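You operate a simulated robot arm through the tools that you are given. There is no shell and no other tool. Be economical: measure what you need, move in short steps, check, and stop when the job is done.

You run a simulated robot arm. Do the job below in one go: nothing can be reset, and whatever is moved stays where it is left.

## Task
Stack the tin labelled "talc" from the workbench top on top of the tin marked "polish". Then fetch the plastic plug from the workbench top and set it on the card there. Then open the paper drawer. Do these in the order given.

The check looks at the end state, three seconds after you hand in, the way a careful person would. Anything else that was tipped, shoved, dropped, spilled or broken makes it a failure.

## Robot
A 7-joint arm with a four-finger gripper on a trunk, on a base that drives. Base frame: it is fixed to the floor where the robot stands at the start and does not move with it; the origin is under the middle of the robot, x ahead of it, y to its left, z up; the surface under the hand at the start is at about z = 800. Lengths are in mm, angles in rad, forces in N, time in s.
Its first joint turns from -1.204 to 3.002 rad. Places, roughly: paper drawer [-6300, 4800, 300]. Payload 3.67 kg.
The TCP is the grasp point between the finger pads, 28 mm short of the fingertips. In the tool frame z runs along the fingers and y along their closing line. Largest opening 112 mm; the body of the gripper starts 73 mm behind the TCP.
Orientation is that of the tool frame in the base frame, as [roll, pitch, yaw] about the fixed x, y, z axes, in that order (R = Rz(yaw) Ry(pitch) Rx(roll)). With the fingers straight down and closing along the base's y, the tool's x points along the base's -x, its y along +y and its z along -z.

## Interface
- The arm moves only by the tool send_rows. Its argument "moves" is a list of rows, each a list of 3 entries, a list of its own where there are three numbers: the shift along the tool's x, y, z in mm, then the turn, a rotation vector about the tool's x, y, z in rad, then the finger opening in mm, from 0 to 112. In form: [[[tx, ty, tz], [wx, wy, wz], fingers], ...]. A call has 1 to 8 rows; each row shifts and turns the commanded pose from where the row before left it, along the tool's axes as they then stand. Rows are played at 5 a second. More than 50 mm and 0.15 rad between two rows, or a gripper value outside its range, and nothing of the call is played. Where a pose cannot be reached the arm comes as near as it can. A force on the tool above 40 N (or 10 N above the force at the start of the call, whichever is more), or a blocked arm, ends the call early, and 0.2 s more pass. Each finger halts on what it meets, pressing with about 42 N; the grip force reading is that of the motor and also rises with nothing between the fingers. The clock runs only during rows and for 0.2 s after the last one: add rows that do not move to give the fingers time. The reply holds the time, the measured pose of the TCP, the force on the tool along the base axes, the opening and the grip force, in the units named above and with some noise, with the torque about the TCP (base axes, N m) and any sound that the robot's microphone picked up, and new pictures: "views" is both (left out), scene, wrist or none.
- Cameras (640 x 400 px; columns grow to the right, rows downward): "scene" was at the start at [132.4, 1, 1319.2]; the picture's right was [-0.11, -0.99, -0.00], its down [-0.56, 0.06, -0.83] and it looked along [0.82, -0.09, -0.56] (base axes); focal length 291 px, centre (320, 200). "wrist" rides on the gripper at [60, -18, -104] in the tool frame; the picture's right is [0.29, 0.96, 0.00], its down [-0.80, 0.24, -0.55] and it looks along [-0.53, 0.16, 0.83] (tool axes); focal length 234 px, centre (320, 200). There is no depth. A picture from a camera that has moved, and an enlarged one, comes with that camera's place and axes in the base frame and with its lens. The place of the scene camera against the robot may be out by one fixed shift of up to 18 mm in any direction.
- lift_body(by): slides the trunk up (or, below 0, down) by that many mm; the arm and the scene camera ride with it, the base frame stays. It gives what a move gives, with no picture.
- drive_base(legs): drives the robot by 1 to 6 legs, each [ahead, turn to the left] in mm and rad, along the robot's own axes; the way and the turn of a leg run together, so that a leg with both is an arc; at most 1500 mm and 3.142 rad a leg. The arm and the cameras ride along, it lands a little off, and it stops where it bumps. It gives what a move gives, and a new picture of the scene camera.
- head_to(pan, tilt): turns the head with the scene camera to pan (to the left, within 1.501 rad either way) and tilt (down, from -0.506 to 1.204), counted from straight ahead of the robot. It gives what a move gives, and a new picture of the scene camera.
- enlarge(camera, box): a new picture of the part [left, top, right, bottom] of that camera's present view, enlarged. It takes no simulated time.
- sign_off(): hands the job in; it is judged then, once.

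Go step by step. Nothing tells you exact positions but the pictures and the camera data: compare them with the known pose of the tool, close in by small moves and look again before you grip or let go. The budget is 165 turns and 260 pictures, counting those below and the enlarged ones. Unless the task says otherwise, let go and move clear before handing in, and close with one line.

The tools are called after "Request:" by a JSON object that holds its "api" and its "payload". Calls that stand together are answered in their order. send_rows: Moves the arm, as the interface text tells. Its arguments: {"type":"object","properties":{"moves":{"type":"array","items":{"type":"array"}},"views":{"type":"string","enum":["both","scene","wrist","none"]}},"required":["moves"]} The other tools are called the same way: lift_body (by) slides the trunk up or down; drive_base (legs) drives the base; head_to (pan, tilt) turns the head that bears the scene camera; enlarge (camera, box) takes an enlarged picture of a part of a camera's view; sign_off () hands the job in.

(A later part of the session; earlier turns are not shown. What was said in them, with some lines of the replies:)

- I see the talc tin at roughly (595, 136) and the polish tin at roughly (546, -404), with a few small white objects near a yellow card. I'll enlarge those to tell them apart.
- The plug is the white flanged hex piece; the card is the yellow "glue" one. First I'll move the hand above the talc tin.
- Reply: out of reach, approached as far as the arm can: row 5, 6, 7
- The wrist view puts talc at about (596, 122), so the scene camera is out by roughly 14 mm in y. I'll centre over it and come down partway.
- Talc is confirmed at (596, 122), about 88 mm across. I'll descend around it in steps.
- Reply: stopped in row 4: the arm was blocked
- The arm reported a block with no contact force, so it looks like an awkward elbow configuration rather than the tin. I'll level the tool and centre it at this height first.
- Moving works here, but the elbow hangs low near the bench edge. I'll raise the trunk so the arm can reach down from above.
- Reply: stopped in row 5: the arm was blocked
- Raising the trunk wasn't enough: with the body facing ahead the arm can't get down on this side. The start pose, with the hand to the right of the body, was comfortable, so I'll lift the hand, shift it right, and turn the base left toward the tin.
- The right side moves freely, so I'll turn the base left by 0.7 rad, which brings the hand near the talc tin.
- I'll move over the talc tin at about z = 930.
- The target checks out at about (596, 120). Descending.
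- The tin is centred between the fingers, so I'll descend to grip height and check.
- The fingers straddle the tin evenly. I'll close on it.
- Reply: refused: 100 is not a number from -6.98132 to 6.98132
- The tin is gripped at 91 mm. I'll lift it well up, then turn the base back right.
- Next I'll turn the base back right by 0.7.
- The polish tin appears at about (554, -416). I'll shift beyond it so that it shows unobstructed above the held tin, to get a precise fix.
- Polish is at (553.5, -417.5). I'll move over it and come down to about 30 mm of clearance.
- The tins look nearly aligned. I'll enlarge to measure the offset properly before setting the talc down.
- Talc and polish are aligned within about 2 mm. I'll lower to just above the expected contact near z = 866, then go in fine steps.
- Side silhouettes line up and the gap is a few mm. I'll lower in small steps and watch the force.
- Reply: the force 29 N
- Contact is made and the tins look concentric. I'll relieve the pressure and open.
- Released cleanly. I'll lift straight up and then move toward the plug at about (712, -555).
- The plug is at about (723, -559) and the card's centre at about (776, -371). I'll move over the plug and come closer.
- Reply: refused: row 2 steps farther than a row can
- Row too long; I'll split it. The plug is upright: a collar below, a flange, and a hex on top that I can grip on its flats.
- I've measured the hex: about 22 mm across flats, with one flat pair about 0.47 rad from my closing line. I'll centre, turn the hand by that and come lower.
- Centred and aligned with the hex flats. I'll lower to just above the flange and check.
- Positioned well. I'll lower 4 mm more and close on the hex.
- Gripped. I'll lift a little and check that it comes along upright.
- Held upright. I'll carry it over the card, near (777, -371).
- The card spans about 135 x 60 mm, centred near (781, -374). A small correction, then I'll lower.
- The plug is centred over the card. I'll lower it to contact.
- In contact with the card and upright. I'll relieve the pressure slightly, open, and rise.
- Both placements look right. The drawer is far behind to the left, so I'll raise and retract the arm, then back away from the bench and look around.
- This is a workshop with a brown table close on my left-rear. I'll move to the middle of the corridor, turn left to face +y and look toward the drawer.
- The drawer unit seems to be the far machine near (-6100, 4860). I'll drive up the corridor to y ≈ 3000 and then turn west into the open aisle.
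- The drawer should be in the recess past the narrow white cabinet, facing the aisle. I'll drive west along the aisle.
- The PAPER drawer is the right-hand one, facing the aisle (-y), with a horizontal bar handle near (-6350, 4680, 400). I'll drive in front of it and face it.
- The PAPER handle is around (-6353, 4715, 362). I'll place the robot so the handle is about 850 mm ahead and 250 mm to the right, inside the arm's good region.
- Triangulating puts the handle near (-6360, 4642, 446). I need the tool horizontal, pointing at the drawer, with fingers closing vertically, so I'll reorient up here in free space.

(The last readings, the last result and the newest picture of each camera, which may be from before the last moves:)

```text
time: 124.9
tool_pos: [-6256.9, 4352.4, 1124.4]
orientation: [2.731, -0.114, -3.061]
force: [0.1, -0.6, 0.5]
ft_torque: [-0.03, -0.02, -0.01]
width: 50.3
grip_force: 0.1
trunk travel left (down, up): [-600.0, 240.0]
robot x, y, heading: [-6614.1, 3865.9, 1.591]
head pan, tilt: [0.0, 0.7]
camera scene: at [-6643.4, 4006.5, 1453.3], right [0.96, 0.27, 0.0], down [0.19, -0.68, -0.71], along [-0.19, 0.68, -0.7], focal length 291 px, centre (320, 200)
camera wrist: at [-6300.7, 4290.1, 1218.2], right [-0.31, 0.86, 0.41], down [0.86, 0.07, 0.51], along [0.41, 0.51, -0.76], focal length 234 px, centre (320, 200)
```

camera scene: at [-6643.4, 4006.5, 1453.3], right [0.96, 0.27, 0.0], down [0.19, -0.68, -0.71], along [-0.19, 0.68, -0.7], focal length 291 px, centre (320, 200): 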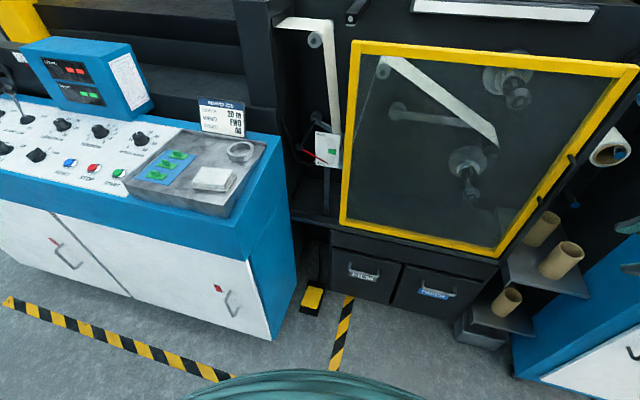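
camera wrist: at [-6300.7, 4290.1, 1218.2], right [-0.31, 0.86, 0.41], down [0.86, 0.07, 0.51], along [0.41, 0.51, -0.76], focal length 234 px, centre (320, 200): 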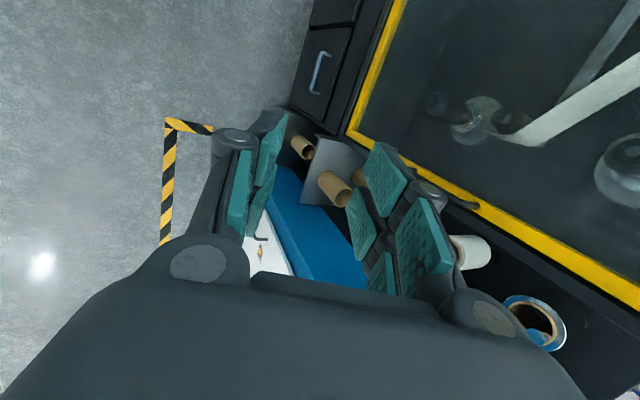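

Reorientation works; I'll continue the tilt to horizontal.

Request:
{"api": "send_rows", "payload": {"moves": [[[0, 0, 0], [-0.145, 0, 0], 60], [[0, 0, 0], [-0.145, 0, 0], 70], [[0, 0, 0], [-0.145, 0, 0], 80], [[0, 0, 0], [-0.145, 0, 0], 80], [[0, 0, 0], [-0.145, 0, 0], 80], [[0, 0, 0], [-0.145, 0, 0], 80], [[0, 0, 0], [-0.145, 0, 0], 80], [[0, 0, 0], [-0.12, 0, 0], 80]], "views": "both"}}

```text
time: 126.7
tool_pos: [-6190.1, 4466.9, 1192.1]
orientation: [1.588, -0.024, -3.039]
force: [-0.7, 0.2, -0.6]
ft_torque: [0.01, 0.0, 0.05]
width: 79.9
grip_force: 0.0
out of reach, approached as far as the arm can: row 1, 2, 3, 4, 5, 6, 7, 8
trunk travel left (down, up): [-600.0, 240.0]
robot x, y, heading: [-6617.8, 3863.2, 1.588]
head pan, tilt: [0.0, 0.7]
camera scene: at [-6620.5, 4013.6, 1460.0], right [1.0, 0.01, 0.0], down [0.01, -0.64, -0.76], along [-0.01, 0.76, -0.64], focal length 291 px, centre (320, 200)
camera wrist: at [-6239.0, 4355.7, 1177.0], right [-0.27, -0.01, 0.96], down [0.85, -0.47, 0.23], along [0.45, 0.88, 0.13], focal length 234 px, centre (320, 200)
```

scene: 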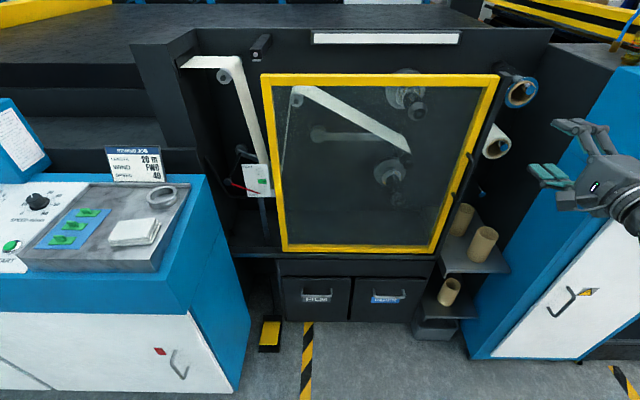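
wrist: 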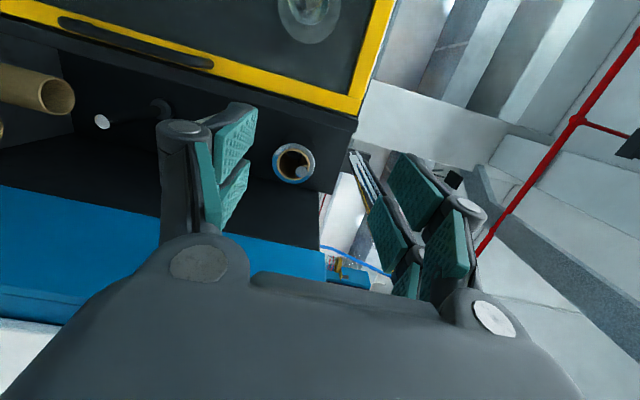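

The tool is now horizontal. I'll lower the trunk to bring the hand to drawer height, in two steps.

Request:
{"api": "lift_body", "payload": {"by": -300}}

Request:
{"api": "lift_body", "payload": {"by": -290}}

Request:
{"api": "head_to", "payload": {"pan": -0.25, "tilt": 0.6}}

Request:
{"api": "enlarge", "payload": {"camera": "wrist", "box": [0, 0, 640, 400]}}

```text
time: 129.7
tool_pos: [-6193.0, 4466.1, 893.3]
orientation: [1.59, -0.024, -3.04]
force: [-0.6, 0.1, -0.1]
ft_torque: [-0.06, -0.01, 0.0]
width: 79.9
grip_force: 0.1
trunk travel left (down, up): [-300.0, 540.0]
robot x, y, heading: [-6614.1, 3867.0, 1.585]
head pan, tilt: [0.0, 0.7]
```

```text
time: 132.6
tool_pos: [-6191.8, 4465.7, 602.7]
orientation: [1.59, -0.026, -3.041]
force: [0.8, 0.0, 0.6]
ft_torque: [-0.02, 0.02, 0.0]
width: 80.0
grip_force: 0.0
trunk travel left (down, up): [-10.0, 830.0]
robot x, y, heading: [-6615.0, 3866.9, 1.584]
head pan, tilt: [0.0, 0.7]
```

```text
time: 133.4
tool_pos: [-6192.4, 4466.4, 603.8]
orientation: [1.591, -0.025, -3.04]
force: [0.4, 1.2, 0.1]
ft_torque: [0.01, -0.04, -0.04]
width: 79.9
grip_force: 0.1
trunk travel left (down, up): [-10.0, 830.0]
robot x, y, heading: [-6616.7, 3866.2, 1.585]
head pan, tilt: [-0.25, 0.6]
camera scene: at [-6600.5, 4013.7, 878.6], right [0.97, -0.23, 0.0], down [-0.13, -0.55, -0.82], along [0.19, 0.8, -0.57], focal length 291 px, centre (320, 200)
```

scene: 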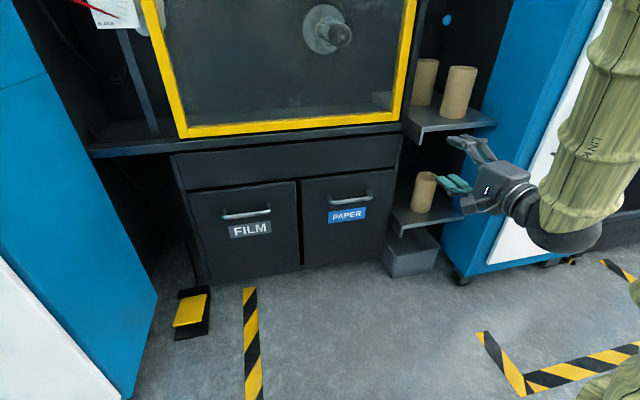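

```text
1.00 times, centred on (320, 200) of wrist (not enlarged: the box is as wide or as high as the picture)
camera zoom: at [-6240.6, 4354.8, 587.8], right [-0.27, -0.01, 0.96], down [0.85, -0.47, 0.23], along [0.45, 0.89, 0.13], focal length 234 px, centre (320, 200)
```

zoom: 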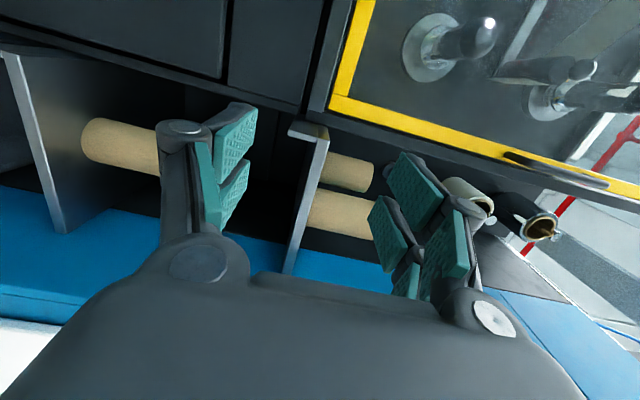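

The handle is now triangulated at about (-6358, 4666, 407). I'll slide the hand left and down to be in front of it, squaring up the orientation.

Request:
{"api": "send_rows", "payload": {"moves": [[[27, -32, 0], [-0.01, -0.05, -0.012], 80], [[27, -32, 0], [-0.01, -0.05, -0.013], 80], [[28, -33, 0], [0, 0, 0], 80], [[28, -33, 0], [0, 0, 0], 80], [[28, -33, 0], [0, 0, 0], 80], [[28, -33, 0], [0, 0, 0], 80], [[0, 0, 0], [0, 0, 0], 80]]}}

```text
time: 135.0
tool_pos: [-6331.0, 4511.2, 406.2]
orientation: [1.571, 0.002, -3.14]
force: [-0.1, 0.6, 0.1]
ft_torque: [-0.03, -0.02, 0.01]
width: 80.1
grip_force: 0.1
out of reach, approached as far as the arm can: row 1, 2, 3, 4
trunk travel left (down, up): [-10.0, 830.0]
robot x, y, heading: [-6611.5, 3869.2, 1.587]
head pan, tilt: [-0.25, 0.6]
camera scene: at [-6600.3, 4013.7, 878.7], right [0.97, -0.23, 0.0], down [-0.13, -0.55, -0.82], along [0.19, 0.8, -0.57], focal length 291 px, centre (320, 200)
camera wrist: at [-6389.7, 4405.8, 387.2], right [-0.29, 0.0, 0.96], down [0.8, -0.55, 0.24], along [0.53, 0.83, 0.16], focal length 234 px, centre (320, 200)
```

scene: 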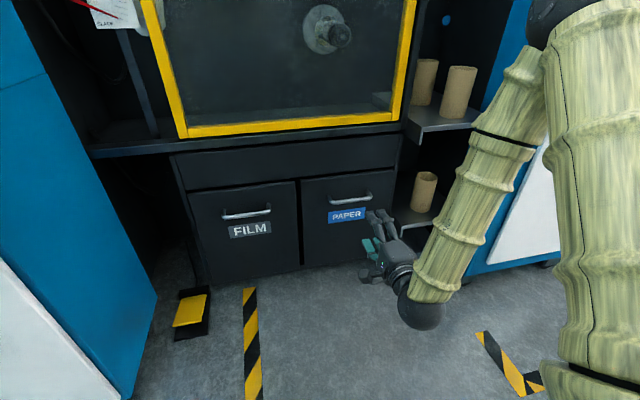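
wrist: 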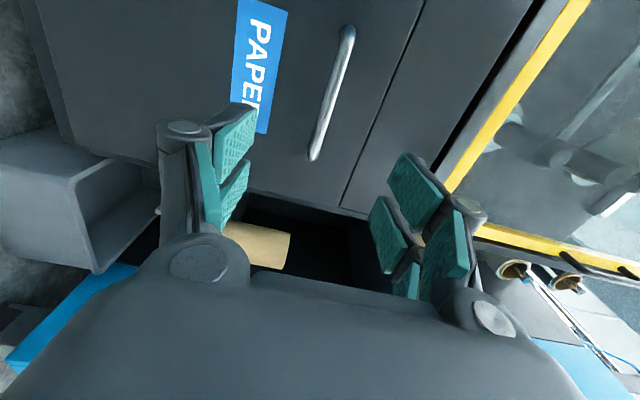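

The handle runs x ≈ -6408 to -6284 at z ≈ 409, nearly level with the fingers. I'll centre on it and approach.

Request:
{"api": "send_rows", "payload": {"moves": [[[14, 3, 20], [0, 0, 0], 80], [[0, 0, 35], [0, 0, 0], 80], [[0, 0, 35], [0, 0, 0], 80], [[0, 0, 0], [0, 0, 0], 80]]}}

```text
time: 136.0
tool_pos: [-6346.6, 4600.8, 407.0]
orientation: [1.57, 0.002, -3.14]
force: [0.6, 0.3, -0.9]
ft_torque: [0.01, -0.02, -0.01]
width: 80.0
grip_force: 0.1
trunk travel left (down, up): [-10.0, 830.0]
robot x, y, heading: [-6611.7, 3867.3, 1.587]
head pan, tilt: [-0.25, 0.6]
camera scene: at [-6600.3, 4013.7, 878.7], right [0.97, -0.23, 0.0], down [-0.13, -0.55, -0.82], along [0.19, 0.8, -0.57], focal length 291 px, centre (320, 200)
camera wrist: at [-6404.7, 4496.2, 388.1], right [-0.29, 0.0, 0.96], down [0.8, -0.55, 0.24], along [0.53, 0.83, 0.16], focal length 234 px, centre (320, 200)
```

scene: 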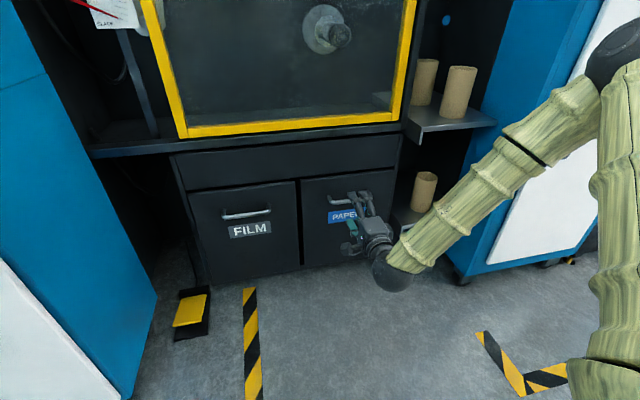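
wrist: 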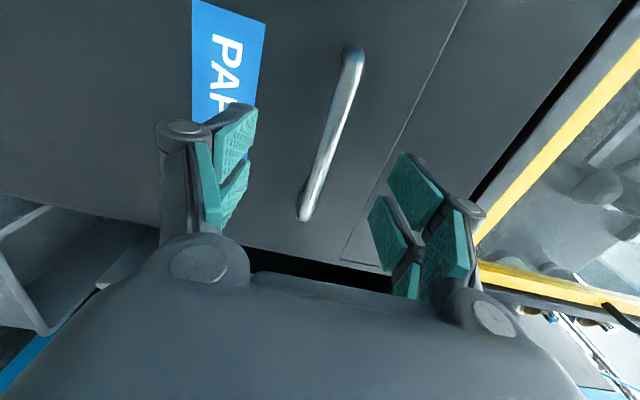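

The bar is confirmed at y ≈ 4650, z ≈ 408. I'll go forward so it lies between the pads, short of the drawer face, and close.

Request:
{"api": "send_rows", "payload": {"moves": [[[0, 1, 20], [0, 0, 0], 70], [[0, 0, 18], [0, 0, 0], 60], [[0, 0, 0], [0, 0, 0], 60]], "views": "wrist"}}

Request:
{"api": "enlarge", "payload": {"camera": "scene", "box": [290, 150, 430, 300]}}

```text
time: 136.8
tool_pos: [-6344.9, 4639.8, 411.0]
orientation: [1.571, 0.001, -3.139]
force: [0.6, 0.3, -0.4]
ft_torque: [0.01, -0.06, -0.01]
width: 59.8
grip_force: 0.1
trunk travel left (down, up): [-10.0, 830.0]
robot x, y, heading: [-6615.5, 3864.6, 1.586]
head pan, tilt: [-0.25, 0.6]
camera wrist: at [-6404.6, 4535.0, 391.0], right [-0.29, 0.0, 0.96], down [0.8, -0.55, 0.24], along [0.53, 0.83, 0.16], focal length 234 px, centre (320, 200)
```

wrist: 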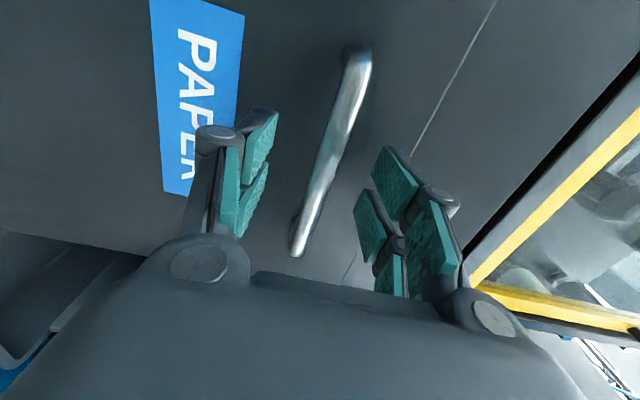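

```text
2.67 times, centred on (360, 225) of scene
camera zoom: at [-6600.3, 4013.8, 878.7], right [0.97, -0.23, 0.0], down [-0.13, -0.55, -0.82], along [0.19, 0.8, -0.57], focal length 777 px, centre (213, 133)
```

zoom: 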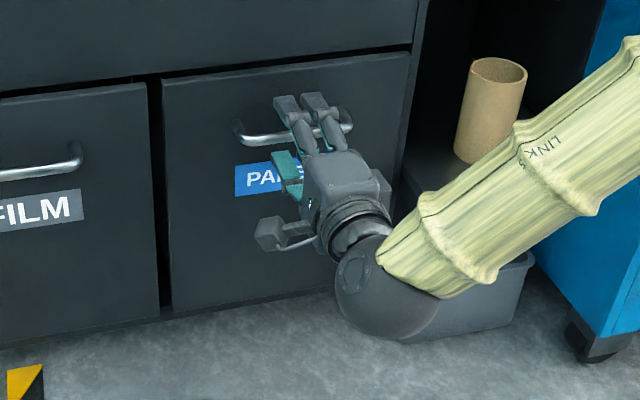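

The bar lies right between the pads, so I'll close on it.

Request:
{"api": "send_rows", "payload": {"moves": [[[0, 0, 0], [0, 0, 0], 40], [[0, 0, 0], [0, 0, 0], 20], [[0, 0, 0], [0, 0, 0], 5], [[0, 0, 0], [0, 0, 0], 0], [[0, 0, 0], [0, 0, 0], 0]], "views": "wrist"}}

```text
time: 138.0
tool_pos: [-6345.1, 4639.6, 409.9]
orientation: [1.571, 0.002, -3.141]
force: [1.0, 1.0, 2.9]
ft_torque: [0.03, 0.42, -0.06]
width: 11.3
grip_force: 45.3
trunk travel left (down, up): [-10.0, 830.0]
robot x, y, heading: [-6615.6, 3866.7, 1.583]
head pan, tilt: [-0.25, 0.6]
camera wrist: at [-6404.7, 4534.8, 391.2], right [-0.29, 0.0, 0.96], down [0.8, -0.55, 0.24], along [0.53, 0.83, 0.16], focal length 234 px, centre (320, 200)
```

wrist: 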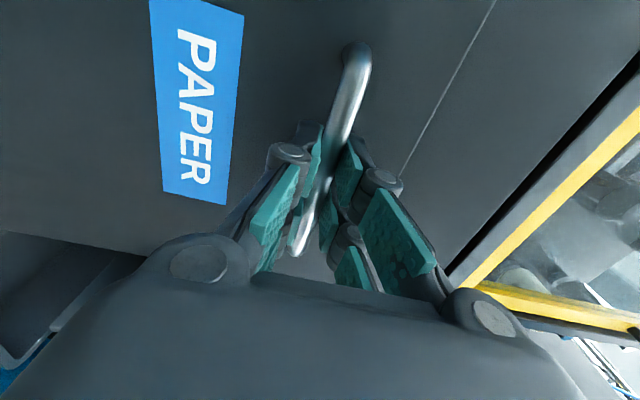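

Gripped (11 mm bar). I'll pull back gently.

Request:
{"api": "send_rows", "payload": {"moves": [[[0, 0, -8], [0, 0, 0], 0], [[0, 0, -12], [0, 0, 0], 0], [[0, 0, -15], [0, 0, 0], 0], [[0, 0, -15], [0, 0, 0], 0], [[0, 0, 0], [0, 0, 0], 0]], "views": "scene"}}

```text
time: 139.2
tool_pos: [-6346.5, 4587.2, 410.6]
orientation: [1.568, 0.002, -3.14]
force: [-6.8, -0.8, 11.0]
ft_torque: [0.07, 0.45, -0.35]
width: 11.2
grip_force: 45.0
trunk travel left (down, up): [-10.0, 830.0]
robot x, y, heading: [-6612.6, 3867.2, 1.59]
head pan, tilt: [-0.25, 0.6]
camera scene: at [-6600.7, 4013.2, 878.8], right [0.97, -0.23, 0.0], down [-0.13, -0.55, -0.83], along [0.19, 0.8, -0.56], focal length 291 px, centre (320, 200)
```

scene: 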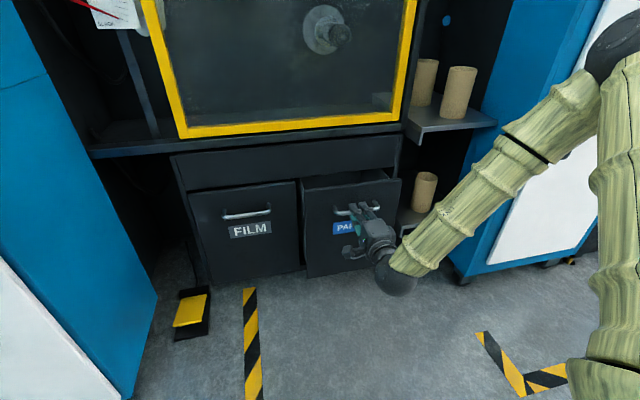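

The drawer is sliding out. Continuing to pull.

Request:
{"api": "send_rows", "payload": {"moves": [[[0, 0, -20], [0, 0, 0], 0], [[0, 0, -20], [0, 0, 0], 0], [[0, 0, -20], [0, 0, 0], 0], [[0, 0, -20], [0, 0, 0], 0], [[0, 0, -20], [0, 0, 0], 0], [[0, 0, 0], [0, 0, 0], 0]], "views": "scene"}}

```text
time: 140.3
tool_pos: [-6346.3, 4507.8, 409.4]
orientation: [1.559, 0.001, -3.138]
force: [0.1, 0.0, 20.1]
ft_torque: [0.34, 0.08, -0.18]
width: 11.2
grip_force: 44.9
out of reach, approached as far as the arm can: row 5
trunk travel left (down, up): [-10.0, 830.0]
robot x, y, heading: [-6616.1, 3865.0, 1.583]
head pan, tilt: [-0.25, 0.6]
stopped in row 5: the force on the tool passed its limit at 49 N (the readings are from after the stop); the commanded pose is now the measured one
camera scene: at [-6600.8, 4012.8, 878.7], right [0.97, -0.23, 0.0], down [-0.13, -0.55, -0.83], along [0.19, 0.8, -0.56], focal length 291 px, centre (320, 200)
```

scene: 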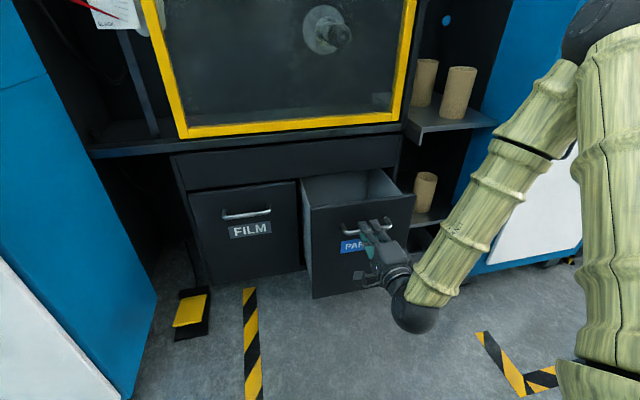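

The arm hit its reach limit, with the drawer about 130 mm open. I'll pull the rest by backing the base straight.

Request:
{"api": "drive_base", "payload": {"legs": [[-120, 0]]}}

```text
time: 141.6
tool_pos: [-6345.3, 4387.2, 410.1]
orientation: [1.561, 0.003, -3.135]
force: [-16.1, -0.6, 34.2]
ft_torque: [0.33, 0.32, 0.49]
width: 11.1
grip_force: 44.8
trunk travel left (down, up): [-10.0, 830.0]
robot x, y, heading: [-6613.0, 3746.4, 1.587]
head pan, tilt: [-0.25, 0.6]
camera scene: at [-6599.8, 3893.3, 879.1], right [0.97, -0.23, 0.0], down [-0.13, -0.55, -0.83], along [0.19, 0.8, -0.56], focal length 291 px, centre (320, 200)
```

scene: 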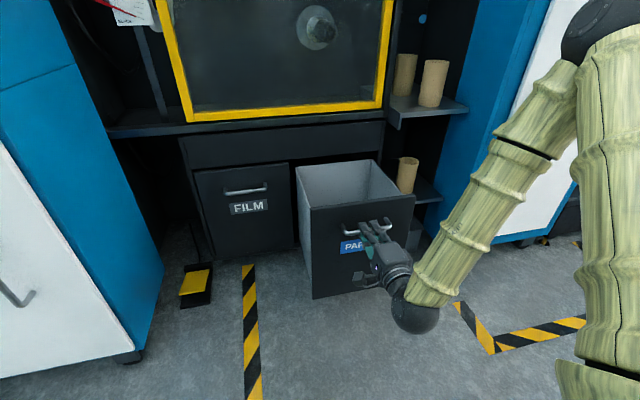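

It's about 250 mm open. I'll ease the vertical load on the handle and pull a bit more to check for the end stop.

Request:
{"api": "send_rows", "payload": {"moves": [[[1, 2, 0], [0, 0, 0], 0], [[0, 0, 0], [0, 0, 0], 0]], "views": "none"}}

Request:
{"api": "drive_base", "payload": {"legs": [[-50, 0]]}}

```text
time: 142.2
tool_pos: [-6346.2, 4388.9, 409.2]
orientation: [1.56, -0.002, -3.136]
force: [11.4, -0.2, 12.5]
ft_torque: [0.2, 0.06, -0.16]
width: 11.4
grip_force: 44.7
trunk travel left (down, up): [-10.0, 830.0]
robot x, y, heading: [-6612.6, 3747.1, 1.585]
head pan, tilt: [-0.25, 0.6]
```

```text
time: 143.0
tool_pos: [-6346.6, 4367.1, 408.4]
orientation: [1.557, 0.002, -3.135]
force: [-0.3, 0.5, -4.4]
ft_torque: [0.0, 0.29, -0.33]
width: 11.6
grip_force: 44.3
trunk travel left (down, up): [-10.0, 830.0]
robot x, y, heading: [-6610.7, 3722.2, 1.587]
head pan, tilt: [-0.25, 0.6]
stopped in leg 1: the force on the tool passed its limit at 113 N (the readings are from after the stop); the commanded pose is now the measured one
camera scene: at [-6598.4, 3869.8, 878.6], right [0.97, -0.23, 0.0], down [-0.13, -0.55, -0.82], along [0.19, 0.8, -0.57], focal length 291 px, centre (320, 200)
```

scene: 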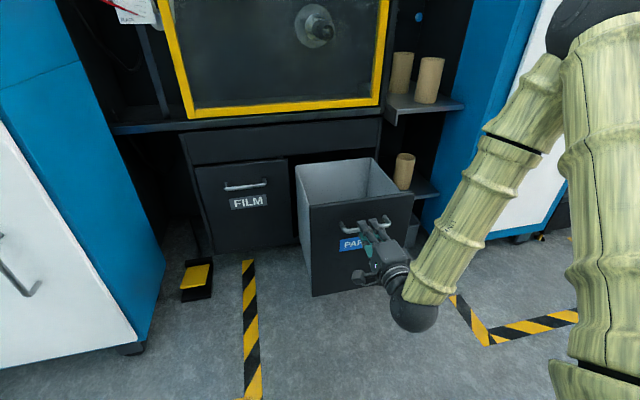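

That was the end stop: the drawer is fully open. I'll release the handle and back straight away.

Request:
{"api": "send_rows", "payload": {"moves": [[[0, 0, 0], [0, 0, 0], 30], [[0, 0, 0], [0, 0, 0], 60], [[0, 0, 0], [0, 0, 0], 70], [[0, 0, 0], [0, 0, 0], 70]], "views": "wrist"}}

```text
time: 144.0
tool_pos: [-6346.8, 4368.2, 410.8]
orientation: [1.556, 0.002, -3.134]
force: [0.2, -0.4, 0.4]
ft_torque: [-0.02, -0.02, -0.01]
width: 70.1
grip_force: 0.1
trunk travel left (down, up): [-10.0, 830.0]
robot x, y, heading: [-6615.2, 3721.0, 1.588]
head pan, tilt: [-0.25, 0.6]
camera wrist: at [-6405.0, 4261.9, 390.1], right [-0.29, -0.02, 0.96], down [0.8, -0.55, 0.23], along [0.52, 0.83, 0.17], focal length 234 px, centre (320, 200)
```

wrist: 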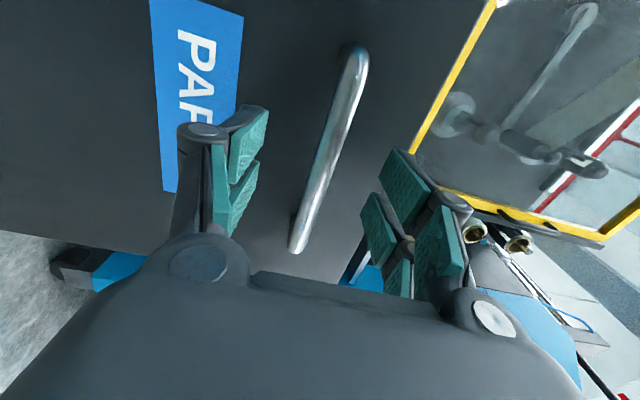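

Request:
{"api": "drive_base", "payload": {"legs": [[-250, 0]]}}

```text
time: 145.9
tool_pos: [-6342.0, 4102.4, 410.3]
orientation: [1.555, 0.002, -3.136]
force: [-0.1, 0.0, -0.3]
ft_torque: [0.0, 0.02, 0.02]
width: 69.8
grip_force: 0.0
trunk travel left (down, up): [-10.0, 830.0]
robot x, y, heading: [-6607.3, 3455.4, 1.585]
head pan, tilt: [-0.25, 0.6]
camera scene: at [-6593.7, 3604.0, 878.7], right [0.97, -0.23, 0.0], down [-0.13, -0.55, -0.82], along [0.19, 0.8, -0.57], focal length 291 px, centre (320, 200)
```

scene: 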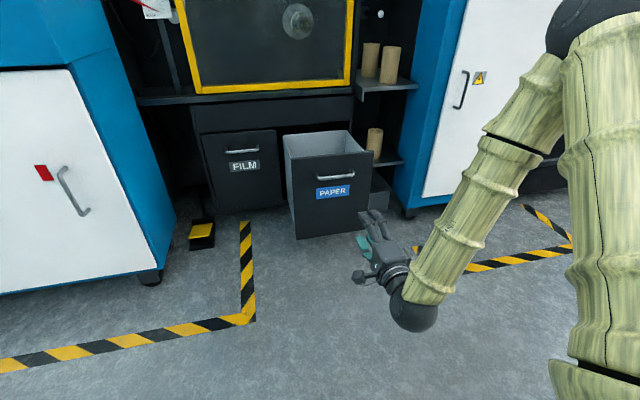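

The paper drawer stands fully open, the hand is clear of it, and nothing around it was disturbed. Handing in.

Request:
{"api": "sign_off", "payload": {}}

```text
The job is handed in.
```

The talc tin is stacked on the polish tin, the plastic plug stands on the card, and the paper drawer is open to its end stop; nothing else looked disturbed in the pictures.
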